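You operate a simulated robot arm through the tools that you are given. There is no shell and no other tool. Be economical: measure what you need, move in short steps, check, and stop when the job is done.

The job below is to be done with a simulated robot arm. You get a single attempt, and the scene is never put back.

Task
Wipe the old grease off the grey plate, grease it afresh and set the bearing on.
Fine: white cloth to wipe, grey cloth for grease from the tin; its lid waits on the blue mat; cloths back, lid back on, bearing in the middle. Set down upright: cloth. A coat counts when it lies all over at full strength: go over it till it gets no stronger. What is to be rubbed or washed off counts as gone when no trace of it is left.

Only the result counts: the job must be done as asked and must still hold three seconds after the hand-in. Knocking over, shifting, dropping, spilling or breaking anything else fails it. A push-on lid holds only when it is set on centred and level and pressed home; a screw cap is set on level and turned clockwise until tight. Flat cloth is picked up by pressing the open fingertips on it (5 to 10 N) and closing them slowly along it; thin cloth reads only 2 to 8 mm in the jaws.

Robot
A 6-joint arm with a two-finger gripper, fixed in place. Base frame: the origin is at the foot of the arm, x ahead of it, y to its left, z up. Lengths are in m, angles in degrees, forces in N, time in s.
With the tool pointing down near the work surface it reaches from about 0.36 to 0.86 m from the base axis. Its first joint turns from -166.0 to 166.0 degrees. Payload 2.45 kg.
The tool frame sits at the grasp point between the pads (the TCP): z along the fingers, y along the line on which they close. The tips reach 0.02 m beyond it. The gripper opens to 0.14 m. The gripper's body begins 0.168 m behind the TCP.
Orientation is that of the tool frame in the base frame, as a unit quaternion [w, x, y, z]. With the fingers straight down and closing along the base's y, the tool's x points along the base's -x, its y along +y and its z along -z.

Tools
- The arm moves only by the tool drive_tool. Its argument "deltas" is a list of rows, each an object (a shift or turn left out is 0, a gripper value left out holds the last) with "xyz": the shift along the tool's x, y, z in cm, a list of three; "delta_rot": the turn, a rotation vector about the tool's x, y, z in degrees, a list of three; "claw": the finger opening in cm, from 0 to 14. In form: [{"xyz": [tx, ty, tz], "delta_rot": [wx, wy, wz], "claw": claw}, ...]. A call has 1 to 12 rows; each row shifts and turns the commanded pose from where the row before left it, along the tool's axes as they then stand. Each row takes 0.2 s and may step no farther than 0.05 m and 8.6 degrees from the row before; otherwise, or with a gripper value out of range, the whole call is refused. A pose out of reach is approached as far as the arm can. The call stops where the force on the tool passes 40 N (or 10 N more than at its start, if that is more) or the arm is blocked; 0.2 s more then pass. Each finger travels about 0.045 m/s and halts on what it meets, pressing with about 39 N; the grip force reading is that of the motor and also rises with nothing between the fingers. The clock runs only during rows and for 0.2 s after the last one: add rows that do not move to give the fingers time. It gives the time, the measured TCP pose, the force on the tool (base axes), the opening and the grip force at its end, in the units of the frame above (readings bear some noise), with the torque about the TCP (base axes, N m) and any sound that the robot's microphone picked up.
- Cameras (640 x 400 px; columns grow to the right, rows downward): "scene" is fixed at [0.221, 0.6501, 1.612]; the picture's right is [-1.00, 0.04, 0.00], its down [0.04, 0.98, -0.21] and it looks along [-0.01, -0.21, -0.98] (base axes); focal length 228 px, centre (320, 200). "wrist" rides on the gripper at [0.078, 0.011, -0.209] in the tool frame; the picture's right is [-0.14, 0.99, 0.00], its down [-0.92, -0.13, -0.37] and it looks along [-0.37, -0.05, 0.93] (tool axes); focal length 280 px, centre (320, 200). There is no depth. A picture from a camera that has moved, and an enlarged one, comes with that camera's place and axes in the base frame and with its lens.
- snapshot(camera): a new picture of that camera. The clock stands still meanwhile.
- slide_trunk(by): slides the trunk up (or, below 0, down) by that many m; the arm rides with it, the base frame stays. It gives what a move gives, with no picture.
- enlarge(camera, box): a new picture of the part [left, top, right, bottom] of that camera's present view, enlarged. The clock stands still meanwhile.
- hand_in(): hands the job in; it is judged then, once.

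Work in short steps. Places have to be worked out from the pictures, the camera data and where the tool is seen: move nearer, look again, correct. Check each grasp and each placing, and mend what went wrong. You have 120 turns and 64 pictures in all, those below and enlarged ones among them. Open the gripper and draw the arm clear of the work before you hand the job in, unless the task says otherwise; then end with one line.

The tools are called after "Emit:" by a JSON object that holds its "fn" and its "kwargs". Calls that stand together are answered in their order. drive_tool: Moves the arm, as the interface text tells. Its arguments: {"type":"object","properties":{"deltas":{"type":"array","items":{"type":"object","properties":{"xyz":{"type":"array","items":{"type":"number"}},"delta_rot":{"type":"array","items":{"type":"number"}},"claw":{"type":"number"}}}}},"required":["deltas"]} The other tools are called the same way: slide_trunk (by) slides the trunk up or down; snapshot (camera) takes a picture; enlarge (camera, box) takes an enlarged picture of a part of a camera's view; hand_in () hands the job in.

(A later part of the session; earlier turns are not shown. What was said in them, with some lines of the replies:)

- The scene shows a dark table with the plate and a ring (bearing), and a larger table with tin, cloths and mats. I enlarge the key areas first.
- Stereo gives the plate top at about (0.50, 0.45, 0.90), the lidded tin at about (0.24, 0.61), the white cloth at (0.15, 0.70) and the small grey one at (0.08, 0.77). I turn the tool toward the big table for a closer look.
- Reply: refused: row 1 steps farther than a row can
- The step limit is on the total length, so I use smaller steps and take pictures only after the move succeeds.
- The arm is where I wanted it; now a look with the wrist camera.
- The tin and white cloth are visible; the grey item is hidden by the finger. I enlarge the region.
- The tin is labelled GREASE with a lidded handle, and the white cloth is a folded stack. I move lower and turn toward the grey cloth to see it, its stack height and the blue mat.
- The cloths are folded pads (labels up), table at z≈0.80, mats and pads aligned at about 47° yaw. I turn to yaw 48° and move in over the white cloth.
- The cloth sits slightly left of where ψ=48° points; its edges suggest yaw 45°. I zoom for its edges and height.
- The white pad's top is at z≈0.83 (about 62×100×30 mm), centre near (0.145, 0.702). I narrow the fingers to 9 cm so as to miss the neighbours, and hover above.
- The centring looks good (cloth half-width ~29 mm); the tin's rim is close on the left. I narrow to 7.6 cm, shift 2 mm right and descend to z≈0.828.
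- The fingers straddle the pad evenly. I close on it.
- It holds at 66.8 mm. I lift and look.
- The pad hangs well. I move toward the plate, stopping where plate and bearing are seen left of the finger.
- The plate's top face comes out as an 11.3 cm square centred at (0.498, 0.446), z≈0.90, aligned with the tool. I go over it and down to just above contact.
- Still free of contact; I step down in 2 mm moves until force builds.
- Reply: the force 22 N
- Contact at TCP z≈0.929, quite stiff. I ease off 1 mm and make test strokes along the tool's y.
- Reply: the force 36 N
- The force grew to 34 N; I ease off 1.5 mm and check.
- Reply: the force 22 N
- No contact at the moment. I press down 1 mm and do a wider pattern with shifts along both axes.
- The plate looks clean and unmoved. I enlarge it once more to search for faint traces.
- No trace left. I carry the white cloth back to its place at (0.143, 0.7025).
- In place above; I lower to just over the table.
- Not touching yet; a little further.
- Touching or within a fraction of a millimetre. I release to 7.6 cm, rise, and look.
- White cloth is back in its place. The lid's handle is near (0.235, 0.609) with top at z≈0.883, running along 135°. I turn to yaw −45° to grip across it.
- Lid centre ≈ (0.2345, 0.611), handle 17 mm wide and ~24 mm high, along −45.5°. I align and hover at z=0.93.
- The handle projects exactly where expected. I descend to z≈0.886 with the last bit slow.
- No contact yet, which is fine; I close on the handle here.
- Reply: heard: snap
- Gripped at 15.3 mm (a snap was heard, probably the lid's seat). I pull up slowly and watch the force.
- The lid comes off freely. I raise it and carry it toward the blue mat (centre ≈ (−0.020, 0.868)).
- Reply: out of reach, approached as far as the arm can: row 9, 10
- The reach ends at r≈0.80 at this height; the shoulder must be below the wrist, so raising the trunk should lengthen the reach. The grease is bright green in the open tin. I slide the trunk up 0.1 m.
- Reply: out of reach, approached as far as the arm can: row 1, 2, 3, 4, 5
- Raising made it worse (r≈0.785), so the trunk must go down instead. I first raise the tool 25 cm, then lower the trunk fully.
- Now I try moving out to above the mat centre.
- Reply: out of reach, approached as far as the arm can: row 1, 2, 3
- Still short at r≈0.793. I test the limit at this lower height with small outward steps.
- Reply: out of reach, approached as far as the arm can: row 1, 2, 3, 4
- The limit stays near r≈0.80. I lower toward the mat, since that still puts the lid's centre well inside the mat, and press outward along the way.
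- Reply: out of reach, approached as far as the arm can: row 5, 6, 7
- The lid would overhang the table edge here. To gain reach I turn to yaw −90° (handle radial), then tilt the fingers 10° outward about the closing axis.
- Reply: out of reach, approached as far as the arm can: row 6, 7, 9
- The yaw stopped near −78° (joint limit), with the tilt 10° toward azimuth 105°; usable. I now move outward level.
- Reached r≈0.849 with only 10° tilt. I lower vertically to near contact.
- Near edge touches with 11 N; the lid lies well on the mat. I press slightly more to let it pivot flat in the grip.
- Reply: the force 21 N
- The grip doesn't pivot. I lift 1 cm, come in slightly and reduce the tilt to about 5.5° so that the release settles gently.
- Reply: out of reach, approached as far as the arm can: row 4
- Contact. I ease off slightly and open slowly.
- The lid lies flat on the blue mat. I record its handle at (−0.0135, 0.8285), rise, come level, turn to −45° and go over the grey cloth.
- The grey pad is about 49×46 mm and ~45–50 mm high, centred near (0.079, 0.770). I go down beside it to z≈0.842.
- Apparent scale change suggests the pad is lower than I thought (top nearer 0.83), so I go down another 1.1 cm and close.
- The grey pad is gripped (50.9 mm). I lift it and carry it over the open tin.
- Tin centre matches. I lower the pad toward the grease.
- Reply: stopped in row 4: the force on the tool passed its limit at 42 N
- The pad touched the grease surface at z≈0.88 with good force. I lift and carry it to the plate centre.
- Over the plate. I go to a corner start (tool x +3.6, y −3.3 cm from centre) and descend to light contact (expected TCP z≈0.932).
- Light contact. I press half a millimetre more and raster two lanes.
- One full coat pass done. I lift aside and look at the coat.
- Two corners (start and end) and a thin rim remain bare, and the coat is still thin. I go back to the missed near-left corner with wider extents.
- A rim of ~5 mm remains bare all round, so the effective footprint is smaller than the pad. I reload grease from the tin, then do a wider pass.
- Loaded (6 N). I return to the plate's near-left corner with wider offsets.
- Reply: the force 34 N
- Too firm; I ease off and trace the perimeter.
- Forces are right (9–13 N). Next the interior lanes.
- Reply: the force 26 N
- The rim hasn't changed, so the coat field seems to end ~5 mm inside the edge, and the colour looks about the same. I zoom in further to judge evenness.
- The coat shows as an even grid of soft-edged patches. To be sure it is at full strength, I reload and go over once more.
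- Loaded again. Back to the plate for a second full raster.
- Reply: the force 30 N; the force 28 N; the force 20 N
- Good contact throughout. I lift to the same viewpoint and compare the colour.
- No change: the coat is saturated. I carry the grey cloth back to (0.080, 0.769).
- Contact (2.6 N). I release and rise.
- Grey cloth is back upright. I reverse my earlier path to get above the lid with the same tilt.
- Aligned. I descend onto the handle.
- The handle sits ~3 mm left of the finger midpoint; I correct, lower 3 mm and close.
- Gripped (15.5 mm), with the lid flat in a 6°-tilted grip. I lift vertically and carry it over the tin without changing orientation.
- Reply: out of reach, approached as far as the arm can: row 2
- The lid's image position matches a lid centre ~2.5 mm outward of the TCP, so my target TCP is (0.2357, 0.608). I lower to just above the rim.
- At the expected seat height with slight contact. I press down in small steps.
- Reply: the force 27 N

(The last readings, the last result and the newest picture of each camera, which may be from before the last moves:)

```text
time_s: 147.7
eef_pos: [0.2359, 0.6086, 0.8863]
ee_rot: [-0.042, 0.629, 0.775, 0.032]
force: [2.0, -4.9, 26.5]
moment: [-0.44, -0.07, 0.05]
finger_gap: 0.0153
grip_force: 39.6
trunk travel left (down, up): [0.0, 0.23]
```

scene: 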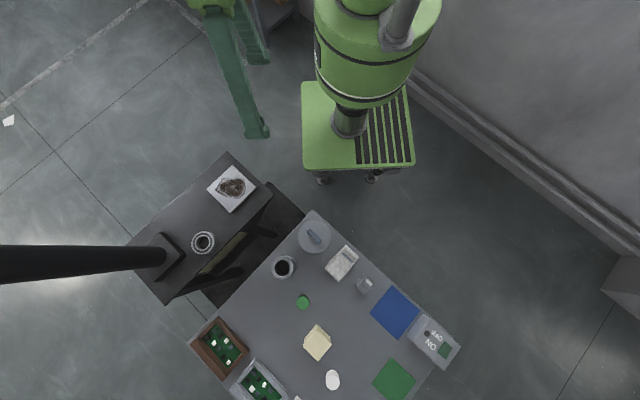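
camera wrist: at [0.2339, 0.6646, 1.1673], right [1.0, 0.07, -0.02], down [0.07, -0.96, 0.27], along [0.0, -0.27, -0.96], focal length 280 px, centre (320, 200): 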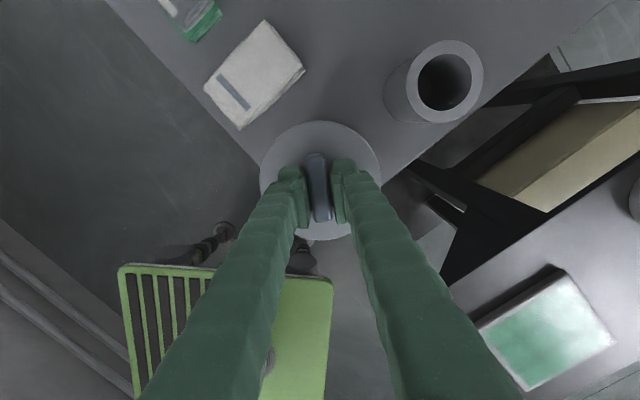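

26 N with pressure on the −y side, no snap yet. I take 1° out of the tilt and press further.

Emit:
{"fn": "drive_tool", "kwargs": {"deltas": [{"delta_rot": [0, -1, 0]}, {"xyz": [-0.01, 0.001, 0.08]}, {}]}}

```text
time_s: 148.5
eef_pos: [0.2344, 0.6093, 0.8858]
ee_rot: [-0.035, 0.629, 0.776, 0.027]
force: [1.9, 5.3, 33.2]
moment: [0.26, 0.02, -0.02]
finger_gap: 0.0154
grip_force: 38.8
trunk travel left (down, up): [0.0, 0.23]
```

Emit:
{"fn": "drive_tool", "kwargs": {"deltas": [{"delta_rot": [0, 0.3, 0]}, {"xyz": [-0.01, 0.001, 0.08]}, {}]}}

```text
time_s: 149.3
eef_pos: [0.2369, 0.6085, 0.886]
ee_rot: [-0.037, 0.629, 0.776, 0.029]
force: [6.7, 5.2, 35.6]
moment: [0.11, -0.12, 0.01]
finger_gap: 0.0156
grip_force: 39.0
trunk travel left (down, up): [0.0, 0.23]
```

No snap yet. I ease off, release the handle and look at how the lid sits.

Emit:
{"fn": "drive_tool", "kwargs": {"deltas": [{"xyz": [0.02, 0, -0.25]}, {"claw": 2.0}, {"claw": 3.4}, {}, {"xyz": [0, 0, -3.5]}, {"xyz": [0, 0, -3.5]}, {"xyz": [0, 0, -3]}, {}]}}

Emit:
{"fn": "enlarge", "kwargs": {"camera": "wrist", "box": [240, 90, 400, 210]}}

```text
time_s: 151.1
eef_pos: [0.2364, 0.5971, 0.9839]
ee_rot: [-0.037, 0.629, 0.776, 0.025]
force: [0.8, 0.1, 0.4]
moment: [0.03, -0.01, 0.01]
finger_gap: 0.0341
grip_force: 0.0
trunk travel left (down, up): [0.0, 0.23]
heard: snap
```

```text
3.33 times, centred on (320, 150) of wrist
camera zoom: at [0.2356, 0.658, 1.2003], right [1.0, 0.07, -0.02], down [0.07, -0.96, 0.29], along [0.0, -0.29, -0.96], focal length 935 px, centre (320, 367)
```

zoom: 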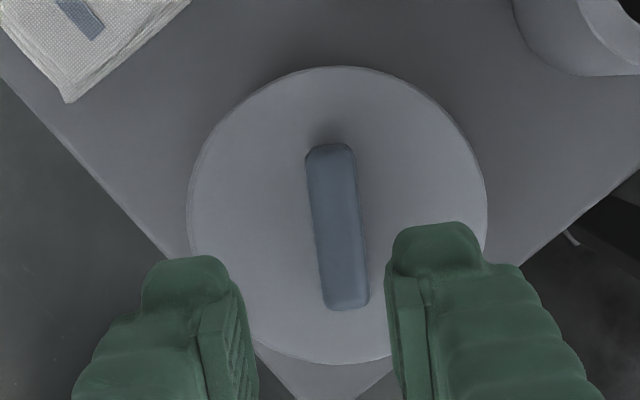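

A snap was heard on release, so the lid likely seated. To be sure, I level the closed gripper over the handle and press down centrally.

Emit:
{"fn": "drive_tool", "kwargs": {"deltas": [{"delta_rot": [0, -5, 0], "claw": 0}, {"xyz": [1.4, 0.3, 0]}, {}, {"xyz": [0, 0, 4]}, {"xyz": [0, 0, 3]}, {}]}}

Emit:
{"fn": "drive_tool", "kwargs": {"deltas": [{"xyz": [0, 0, 0.4]}, {"xyz": [0, 0, 0.4]}, {}]}}

```text
time_s: 152.5
eef_pos: [0.2389, 0.6146, 0.9118]
ee_rot: [-0.002, 0.63, 0.777, -0.002]
force: [-0.1, 0.3, 0.2]
moment: [0.03, 0.02, 0.02]
finger_gap: 0.0001
grip_force: 29.5
trunk travel left (down, up): [0.0, 0.23]
```

```text
time_s: 153.3
eef_pos: [0.2383, 0.6144, 0.9061]
ee_rot: [-0.003, 0.63, 0.777, 0.0]
force: [1.4, -1.5, 12.7]
moment: [-0.08, -0.15, 0.03]
finger_gap: 0.0062
grip_force: 29.4
trunk travel left (down, up): [0.0, 0.23]
```

Emit:
{"fn": "drive_tool", "kwargs": {"deltas": [{"xyz": [0, 0, 0.15]}, {"xyz": [0, 0, 0.1]}, {}]}}

```text
time_s: 154.1
eef_pos: [0.2384, 0.6127, 0.9054]
ee_rot: [-0.003, 0.63, 0.777, 0.001]
force: [4.3, -0.9, 32.4]
moment: [-0.1, -0.34, -0.01]
finger_gap: 0.0059
grip_force: 29.3
trunk travel left (down, up): [0.0, 0.23]
```

Firm at 32 N with no further movement: the lid is home. I ease off, open so nothing pinches, and rise.

Emit:
{"fn": "drive_tool", "kwargs": {"deltas": [{"xyz": [0, 0, -0.2]}, {"claw": 3}, {}, {}, {"xyz": [0, 0, -4]}, {"xyz": [0, 0, -4]}, {"xyz": [0, 0, -3]}]}}

Emit:
{"fn": "snapshot", "kwargs": {"camera": "wrist"}}

```text
time_s: 155.7
eef_pos: [0.238, 0.6139, 1.0158]
ee_rot: [-0.002, 0.63, 0.777, -0.002]
force: [-0.3, 0.4, 0.1]
moment: [0.0, 0.0, 0.01]
finger_gap: 0.0302
grip_force: 0.0
trunk travel left (down, up): [0.0, 0.23]
```

```text
9 pictures are left
camera wrist: at [0.2332, 0.6922, 1.2258], right [1.0, 0.07, -0.01], down [0.07, -0.93, 0.37], along [0.02, -0.37, -0.93], focal length 280 px, centre (320, 200)
```

wrist: 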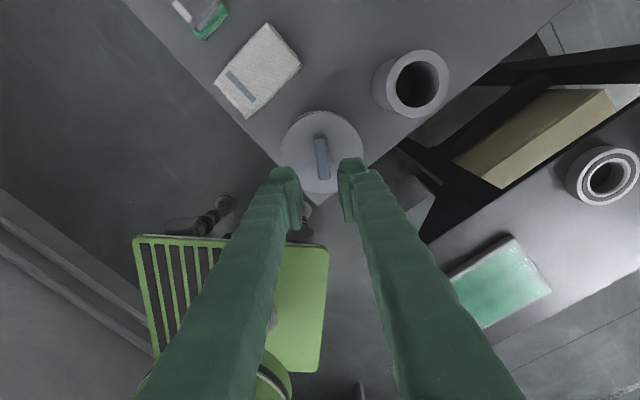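

Lid on and centred. Next is the bearing, near (0.57, 0.61). I turn to yaw ≈46° first.

Emit:
{"fn": "drive_tool", "kwargs": {"deltas": [{"delta_rot": [0, 0, -8.5]}, {"delta_rot": [0, 0, -8.5]}, {"delta_rot": [0, 0, -8.5]}, {"delta_rot": [0, 0, -8.5]}, {"delta_rot": [0, 0, -8.5]}, {"delta_rot": [0, 0, -8.5]}, {"delta_rot": [0, 0, -8.5]}, {"delta_rot": [0, 0, -8.5]}, {"delta_rot": [0, 0, -8.5]}, {"delta_rot": [0, 0, -8.5]}, {"delta_rot": [0, 0, -8.5]}, {"delta_rot": [0, 0, -8.5]}]}}

Emit:
{"fn": "drive_tool", "kwargs": {"deltas": [{"delta_rot": [0, 0, -8.5]}, {"delta_rot": [0, 0, -8.5]}, {"delta_rot": [0, 0, -5], "claw": 12}, {}, {}, {}]}}

```text
time_s: 158.3
eef_pos: [0.2383, 0.6135, 1.0168]
ee_rot: [-0.003, -0.208, 0.978, 0.001]
force: [0.7, 0.2, -0.1]
moment: [0.02, 0.0, -0.07]
finger_gap: 0.0302
grip_force: 0.0
trunk travel left (down, up): [0.0, 0.23]
```

```text
time_s: 159.7
eef_pos: [0.2389, 0.6145, 1.0164]
ee_rot: [-0.002, -0.39, 0.921, 0.001]
force: [0.3, -0.8, 0.0]
moment: [-0.01, 0.0, -0.03]
finger_gap: 0.1186
grip_force: 0.1
trunk travel left (down, up): [0.0, 0.23]
```

Emit:
{"fn": "drive_tool", "kwargs": {"deltas": [{"xyz": [-2.33, -3.53, 0]}, {"xyz": [-2.33, -3.53, 0]}, {"xyz": [-2.33, -3.53, 0]}, {"xyz": [-2.33, -3.53, 0]}, {"xyz": [-2.33, -3.53, 0]}, {"xyz": [-2.33, -3.53, 0]}, {"xyz": [-2.33, -3.53, 0]}, {}]}}

Emit:
{"fn": "snapshot", "kwargs": {"camera": "wrist"}}

```text
time_s: 161.5
eef_pos: [0.5309, 0.5586, 1.0176]
ee_rot: [-0.003, -0.39, 0.921, 0.002]
force: [0.7, 0.2, -0.5]
moment: [-0.04, 0.06, 0.01]
finger_gap: 0.1198
grip_force: 0.1
trunk travel left (down, up): [0.0, 0.23]
```

```text
8 pictures are left
camera wrist: at [0.4695, 0.5098, 1.2269], right [-0.62, 0.79, 0.0], down [0.73, 0.57, 0.37], along [0.29, 0.23, -0.93], focal length 280 px, centre (320, 200)
```

wrist: 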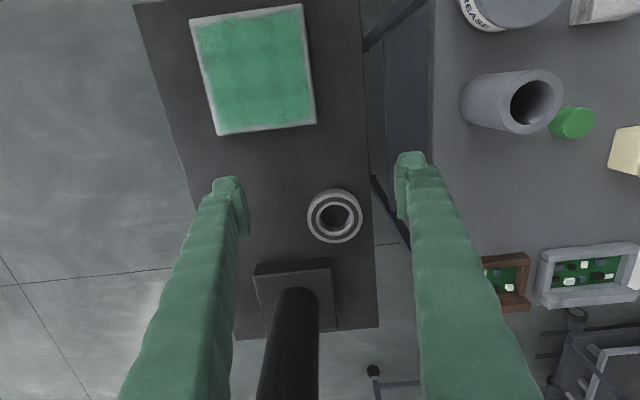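

The coat looks even. The bearing (Ø≈67 mm, top ≈0.92) is at about (0.569, 0.611), r≈0.835, so I tilt the fingers 8° outward, and hover over it.

Emit:
{"fn": "drive_tool", "kwargs": {"deltas": [{"delta_rot": [0, -8, 0], "claw": 9.6}, {"xyz": [-2.82, 0.46, 3.05]}, {"xyz": [-2.82, 0.46, 3.05]}, {}]}}

Emit:
{"fn": "snapshot", "kwargs": {"camera": "wrist"}}

```text
time_s: 162.5
eef_pos: [0.5674, 0.6126, 0.962]
ee_rot: [0.063, -0.388, 0.919, 0.028]
force: [0.3, 0.4, 0.3]
moment: [0.0, -0.04, -0.01]
finger_gap: 0.0962
grip_force: 0.0
trunk travel left (down, up): [0.0, 0.23]
```

```text
7 pictures are left
camera wrist: at [0.4858, 0.5428, 1.1593], right [-0.62, 0.79, 0.02], down [0.69, 0.53, 0.49], along [0.37, 0.32, -0.87], focal length 280 px, centre (320, 200)
```

wrist: 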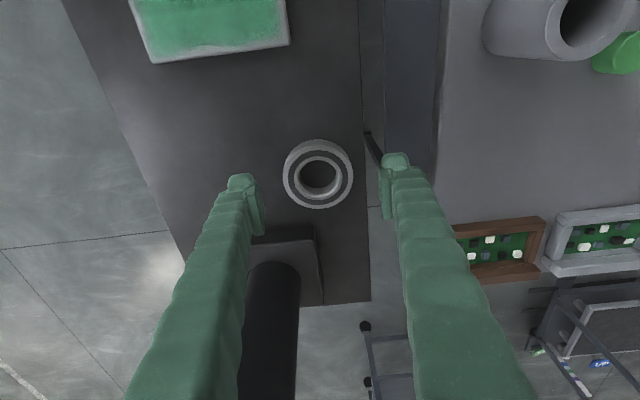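

The ring projects exactly as predicted. I shift 2 mm and descend vertically around it.

Emit:
{"fn": "drive_tool", "kwargs": {"deltas": [{"xyz": [0, -0.23, 0]}, {"xyz": [0.31, 0, 2.2]}, {"xyz": [0.28, 0, 1.98]}, {}]}}

Emit:
{"fn": "snapshot", "kwargs": {"camera": "wrist"}}

```text
time_s: 163.5
eef_pos: [0.5698, 0.6087, 0.9202]
ee_rot: [0.061, -0.389, 0.919, 0.028]
force: [-0.7, 0.2, 0.5]
moment: [0.01, 0.03, -0.02]
finger_gap: 0.0963
grip_force: 0.1
trunk travel left (down, up): [0.0, 0.23]
```

```text
6 pictures are left
camera wrist: at [0.4885, 0.5403, 1.1177], right [-0.62, 0.79, 0.02], down [0.69, 0.53, 0.49], along [0.37, 0.32, -0.87], focal length 280 px, centre (320, 200)
```

wrist: 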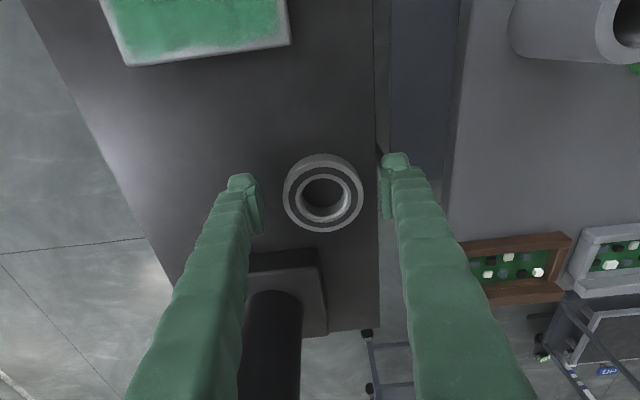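

Centre is ~3–4 mm to the right; I correct, lower 7 mm and close slowly.

Emit:
{"fn": "drive_tool", "kwargs": {"deltas": [{"xyz": [0, 0.32, 0]}, {"xyz": [0.1, 0, 0.69]}, {}]}}

Emit:
{"fn": "drive_tool", "kwargs": {"deltas": [{"claw": 7.5}, {}, {"claw": 5}, {}, {}, {}]}}

```text
time_s: 164.3
eef_pos: [0.5658, 0.6115, 0.9122]
ee_rot: [0.062, -0.388, 0.919, 0.028]
force: [0.8, -0.1, 0.4]
moment: [-0.02, 0.0, -0.01]
finger_gap: 0.0957
grip_force: 0.0
trunk travel left (down, up): [0.0, 0.23]
```

```text
time_s: 165.7
eef_pos: [0.5672, 0.6125, 0.9131]
ee_rot: [0.062, -0.389, 0.919, 0.029]
force: [1.6, -1.9, 1.1]
moment: [-0.05, -0.02, -0.01]
finger_gap: 0.0687
grip_force: 39.1
trunk travel left (down, up): [0.0, 0.23]
```

Gripped at 68.7 mm. I lift vertically and check how it hangs.

Emit:
{"fn": "drive_tool", "kwargs": {"deltas": [{"xyz": [-0.14, 0, -0.99]}, {"xyz": [-0.42, 0, -2.97]}, {"xyz": [-0.42, 0, -2.97]}, {}]}}

Emit:
{"fn": "enlarge", "kwargs": {"camera": "wrist", "box": [240, 120, 400, 260]}}

```text
time_s: 166.7
eef_pos: [0.5672, 0.6136, 0.9835]
ee_rot: [0.062, -0.389, 0.919, 0.028]
force: [0.0, 0.1, -2.6]
moment: [-0.04, 0.04, 0.02]
finger_gap: 0.069
grip_force: 38.9
trunk travel left (down, up): [0.0, 0.23]
```

```text
2.86 times, centred on (320, 190) of wrist
camera zoom: at [0.4859, 0.5441, 1.1808], right [-0.62, 0.79, 0.02], down [0.69, 0.53, 0.49], along [0.37, 0.32, -0.87], focal length 801 px, centre (320, 229)
```

zoom: 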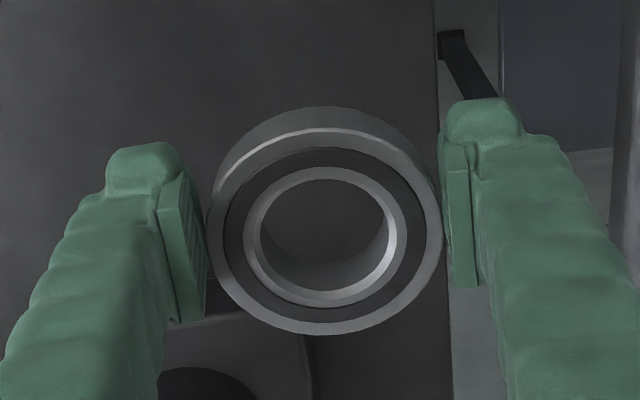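

The bearing hangs level; its centre is ~6 mm outward of the TCP by my estimates. I carry it over the plate centre with the orientation unchanged.

Emit:
{"fn": "drive_tool", "kwargs": {"deltas": [{"xyz": [3.46, -1.34, -0.49]}, {"xyz": [3.46, -1.34, -0.49]}, {"xyz": [3.46, -1.34, -0.49]}, {"xyz": [3.46, -1.34, -0.49]}, {"xyz": [3.46, -1.34, -0.49]}, {}]}}

Emit:
{"fn": "snapshot", "kwargs": {"camera": "wrist"}}

```text
time_s: 168.1
eef_pos: [0.4909, 0.4394, 0.9822]
ee_rot: [0.061, -0.388, 0.919, 0.029]
force: [-0.3, -0.9, -2.7]
moment: [0.01, 0.01, 0.0]
finger_gap: 0.0688
grip_force: 38.7
trunk travel left (down, up): [0.0, 0.23]
```

```text
4 pictures are left
camera wrist: at [0.4105, 0.3702, 1.1796], right [-0.62, 0.79, 0.02], down [0.69, 0.53, 0.49], along [0.37, 0.32, -0.87], focal length 280 px, centre (320, 200)
```

wrist: 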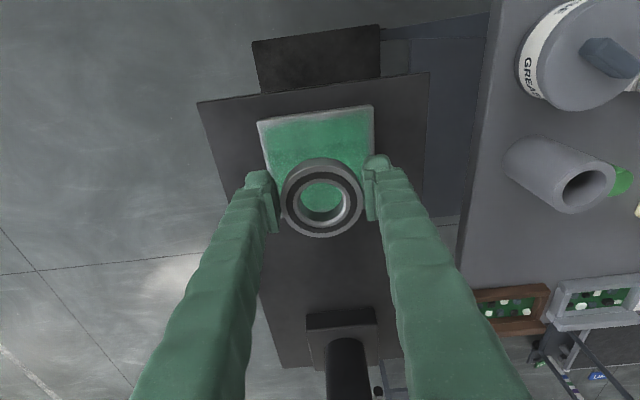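

I correct by 4 mm and lower to just above the plate.

Emit:
{"fn": "drive_tool", "kwargs": {"deltas": [{"xyz": [-0.37, -0.05, 0.05]}, {"xyz": [0.3, 0, 2.1]}, {"xyz": [0.28, 0, 1.98]}, {}]}}

Emit:
{"fn": "drive_tool", "kwargs": {"deltas": [{"xyz": [0.04, 0, 0.3]}, {"xyz": [0.04, 0, 0.3]}, {}]}}

```text
time_s: 169.1
eef_pos: [0.4959, 0.4431, 0.9412]
ee_rot: [0.062, -0.389, 0.919, 0.028]
force: [-0.1, 0.4, -2.9]
moment: [-0.03, 0.04, -0.02]
finger_gap: 0.069
grip_force: 39.2
trunk travel left (down, up): [0.0, 0.23]
```

```text
time_s: 169.9
eef_pos: [0.4949, 0.4446, 0.9347]
ee_rot: [0.062, -0.389, 0.919, 0.028]
force: [-0.4, -0.1, -3.1]
moment: [-0.01, 0.01, 0.0]
finger_gap: 0.0686
grip_force: 39.0
trunk travel left (down, up): [0.0, 0.23]
```

Still free (−3 N is its weight). I check centring against the plate's edges now.

Emit:
{"fn": "enlarge", "kwargs": {"camera": "wrist", "box": [220, 90, 420, 280]}}

```text
2.11 times, centred on (320, 185) of wrist
camera zoom: at [0.4144, 0.3742, 1.1323], right [-0.62, 0.79, 0.02], down [0.69, 0.53, 0.49], along [0.37, 0.32, -0.87], focal length 590 px, centre (320, 232)
```

zoom: 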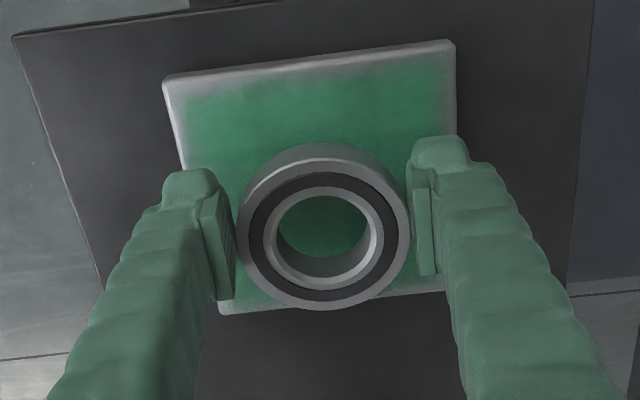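

Bearing centre computes to about (0.498, 0.448) against plate centre (0.4985, 0.4475) – well centred. I lower to contact.

Emit:
{"fn": "drive_tool", "kwargs": {"deltas": [{"xyz": [0.03, 0, 0.2]}, {"xyz": [0.03, 0, 0.2]}, {}]}}

```text
time_s: 170.7
eef_pos: [0.4955, 0.4425, 0.9312]
ee_rot: [0.061, -0.389, 0.919, 0.028]
force: [-0.7, 0.9, -2.5]
moment: [-0.02, -0.01, 0.01]
finger_gap: 0.069
grip_force: 39.4
trunk travel left (down, up): [0.0, 0.23]
```

Emit:
{"fn": "drive_tool", "kwargs": {"deltas": [{"xyz": [0.03, 0, 0.2]}, {"xyz": [0.02, 0, 0.15]}, {}]}}

```text
time_s: 171.5
eef_pos: [0.4957, 0.443, 0.9281]
ee_rot: [0.062, -0.389, 0.919, 0.027]
force: [-0.2, -0.2, -3.2]
moment: [-0.07, 0.04, 0.01]
finger_gap: 0.069
grip_force: 38.6
trunk travel left (down, up): [0.0, 0.23]
```

Emit:
{"fn": "drive_tool", "kwargs": {"deltas": [{"xyz": [0.02, 0, 0.15]}, {}]}}

```text
time_s: 172.1
eef_pos: [0.4957, 0.4424, 0.9262]
ee_rot: [0.062, -0.389, 0.919, 0.028]
force: [0.0, 0.6, -3.6]
moment: [-0.01, 0.04, -0.02]
finger_gap: 0.0687
grip_force: 39.4
trunk travel left (down, up): [0.0, 0.23]
```

Emit:
{"fn": "drive_tool", "kwargs": {"deltas": [{"xyz": [0.02, 0, 0.12]}, {}]}}

```text
time_s: 172.7
eef_pos: [0.4959, 0.443, 0.9241]
ee_rot: [0.062, -0.389, 0.919, 0.029]
force: [-1.3, 0.6, 1.9]
moment: [-0.11, -0.05, -0.04]
finger_gap: 0.0691
grip_force: 39.0
trunk travel left (down, up): [0.0, 0.23]
5 turns are left
```

Contact taken up. With few turns left, I open gently, rise vertically and draw clear.

Emit:
{"fn": "drive_tool", "kwargs": {"deltas": [{"claw": 7.2}, {"claw": 7.8}, {}, {"xyz": [-0.28, 0, -1.98]}, {"xyz": [-0.56, 0, -3.96]}, {"xyz": [-0.56, 0, -3.96]}, {"xyz": [-0.56, 0, -3.96], "claw": 10}, {"xyz": [4, 0, -2]}, {"xyz": [4, 0, -1]}, {"xyz": [4, 0, 0]}, {}]}}

Emit:
{"fn": "enlarge", "kwargs": {"camera": "scene", "box": [190, 150, 290, 230]}}

Emit:
{"fn": "snapshot", "kwargs": {"camera": "wrist"}}

```text
time_s: 175.1
eef_pos: [0.4097, 0.3524, 1.0803]
ee_rot: [0.062, -0.39, 0.918, 0.028]
force: [-0.6, -0.5, -0.5]
moment: [0.02, 0.0, 0.0]
finger_gap: 0.1
grip_force: 0.0
trunk travel left (down, up): [0.0, 0.23]
```

```text
5.00 times, centred on (240, 190) of scene
camera zoom: at [0.221, 0.6501, 1.612], right [-1.0, 0.04, 0.0], down [0.04, 0.98, -0.21], along [-0.01, -0.21, -0.98], focal length 1138 px, centre (720, 250)
```

zoom: 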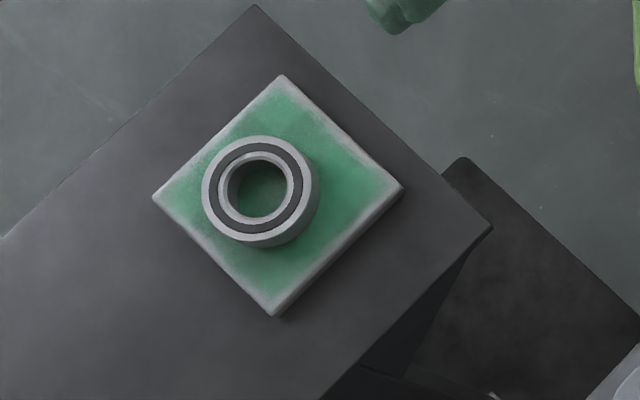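

```text
1 pictures are left
camera wrist: at [0.3291, 0.2824, 1.2775], right [-0.62, 0.79, 0.02], down [0.69, 0.53, 0.49], along [0.37, 0.32, -0.87], focal length 280 px, centre (320, 200)
4 turns are left
```

wrist: 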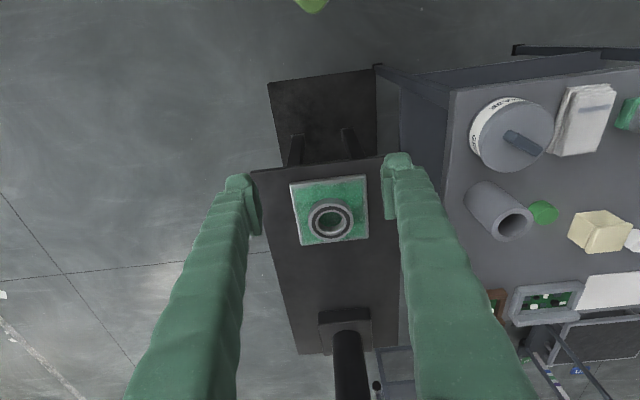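

The bearing sits flat on the greased plate, about 2–7 mm from its middle depending on the view. The lid is on, both cloths are back in place, and the gripper is open and clear. I hand in.

Emit:
{"fn": "hand_in", "kwargs": {}}

```text
The job is handed in.
```

I handed the job in with the plate wiped clean and freshly greased, both cloths back upright, and the lid back on the tin. The bearing sits on the plate about 2–7 mm off its middle, and I had no turns left to correct that.
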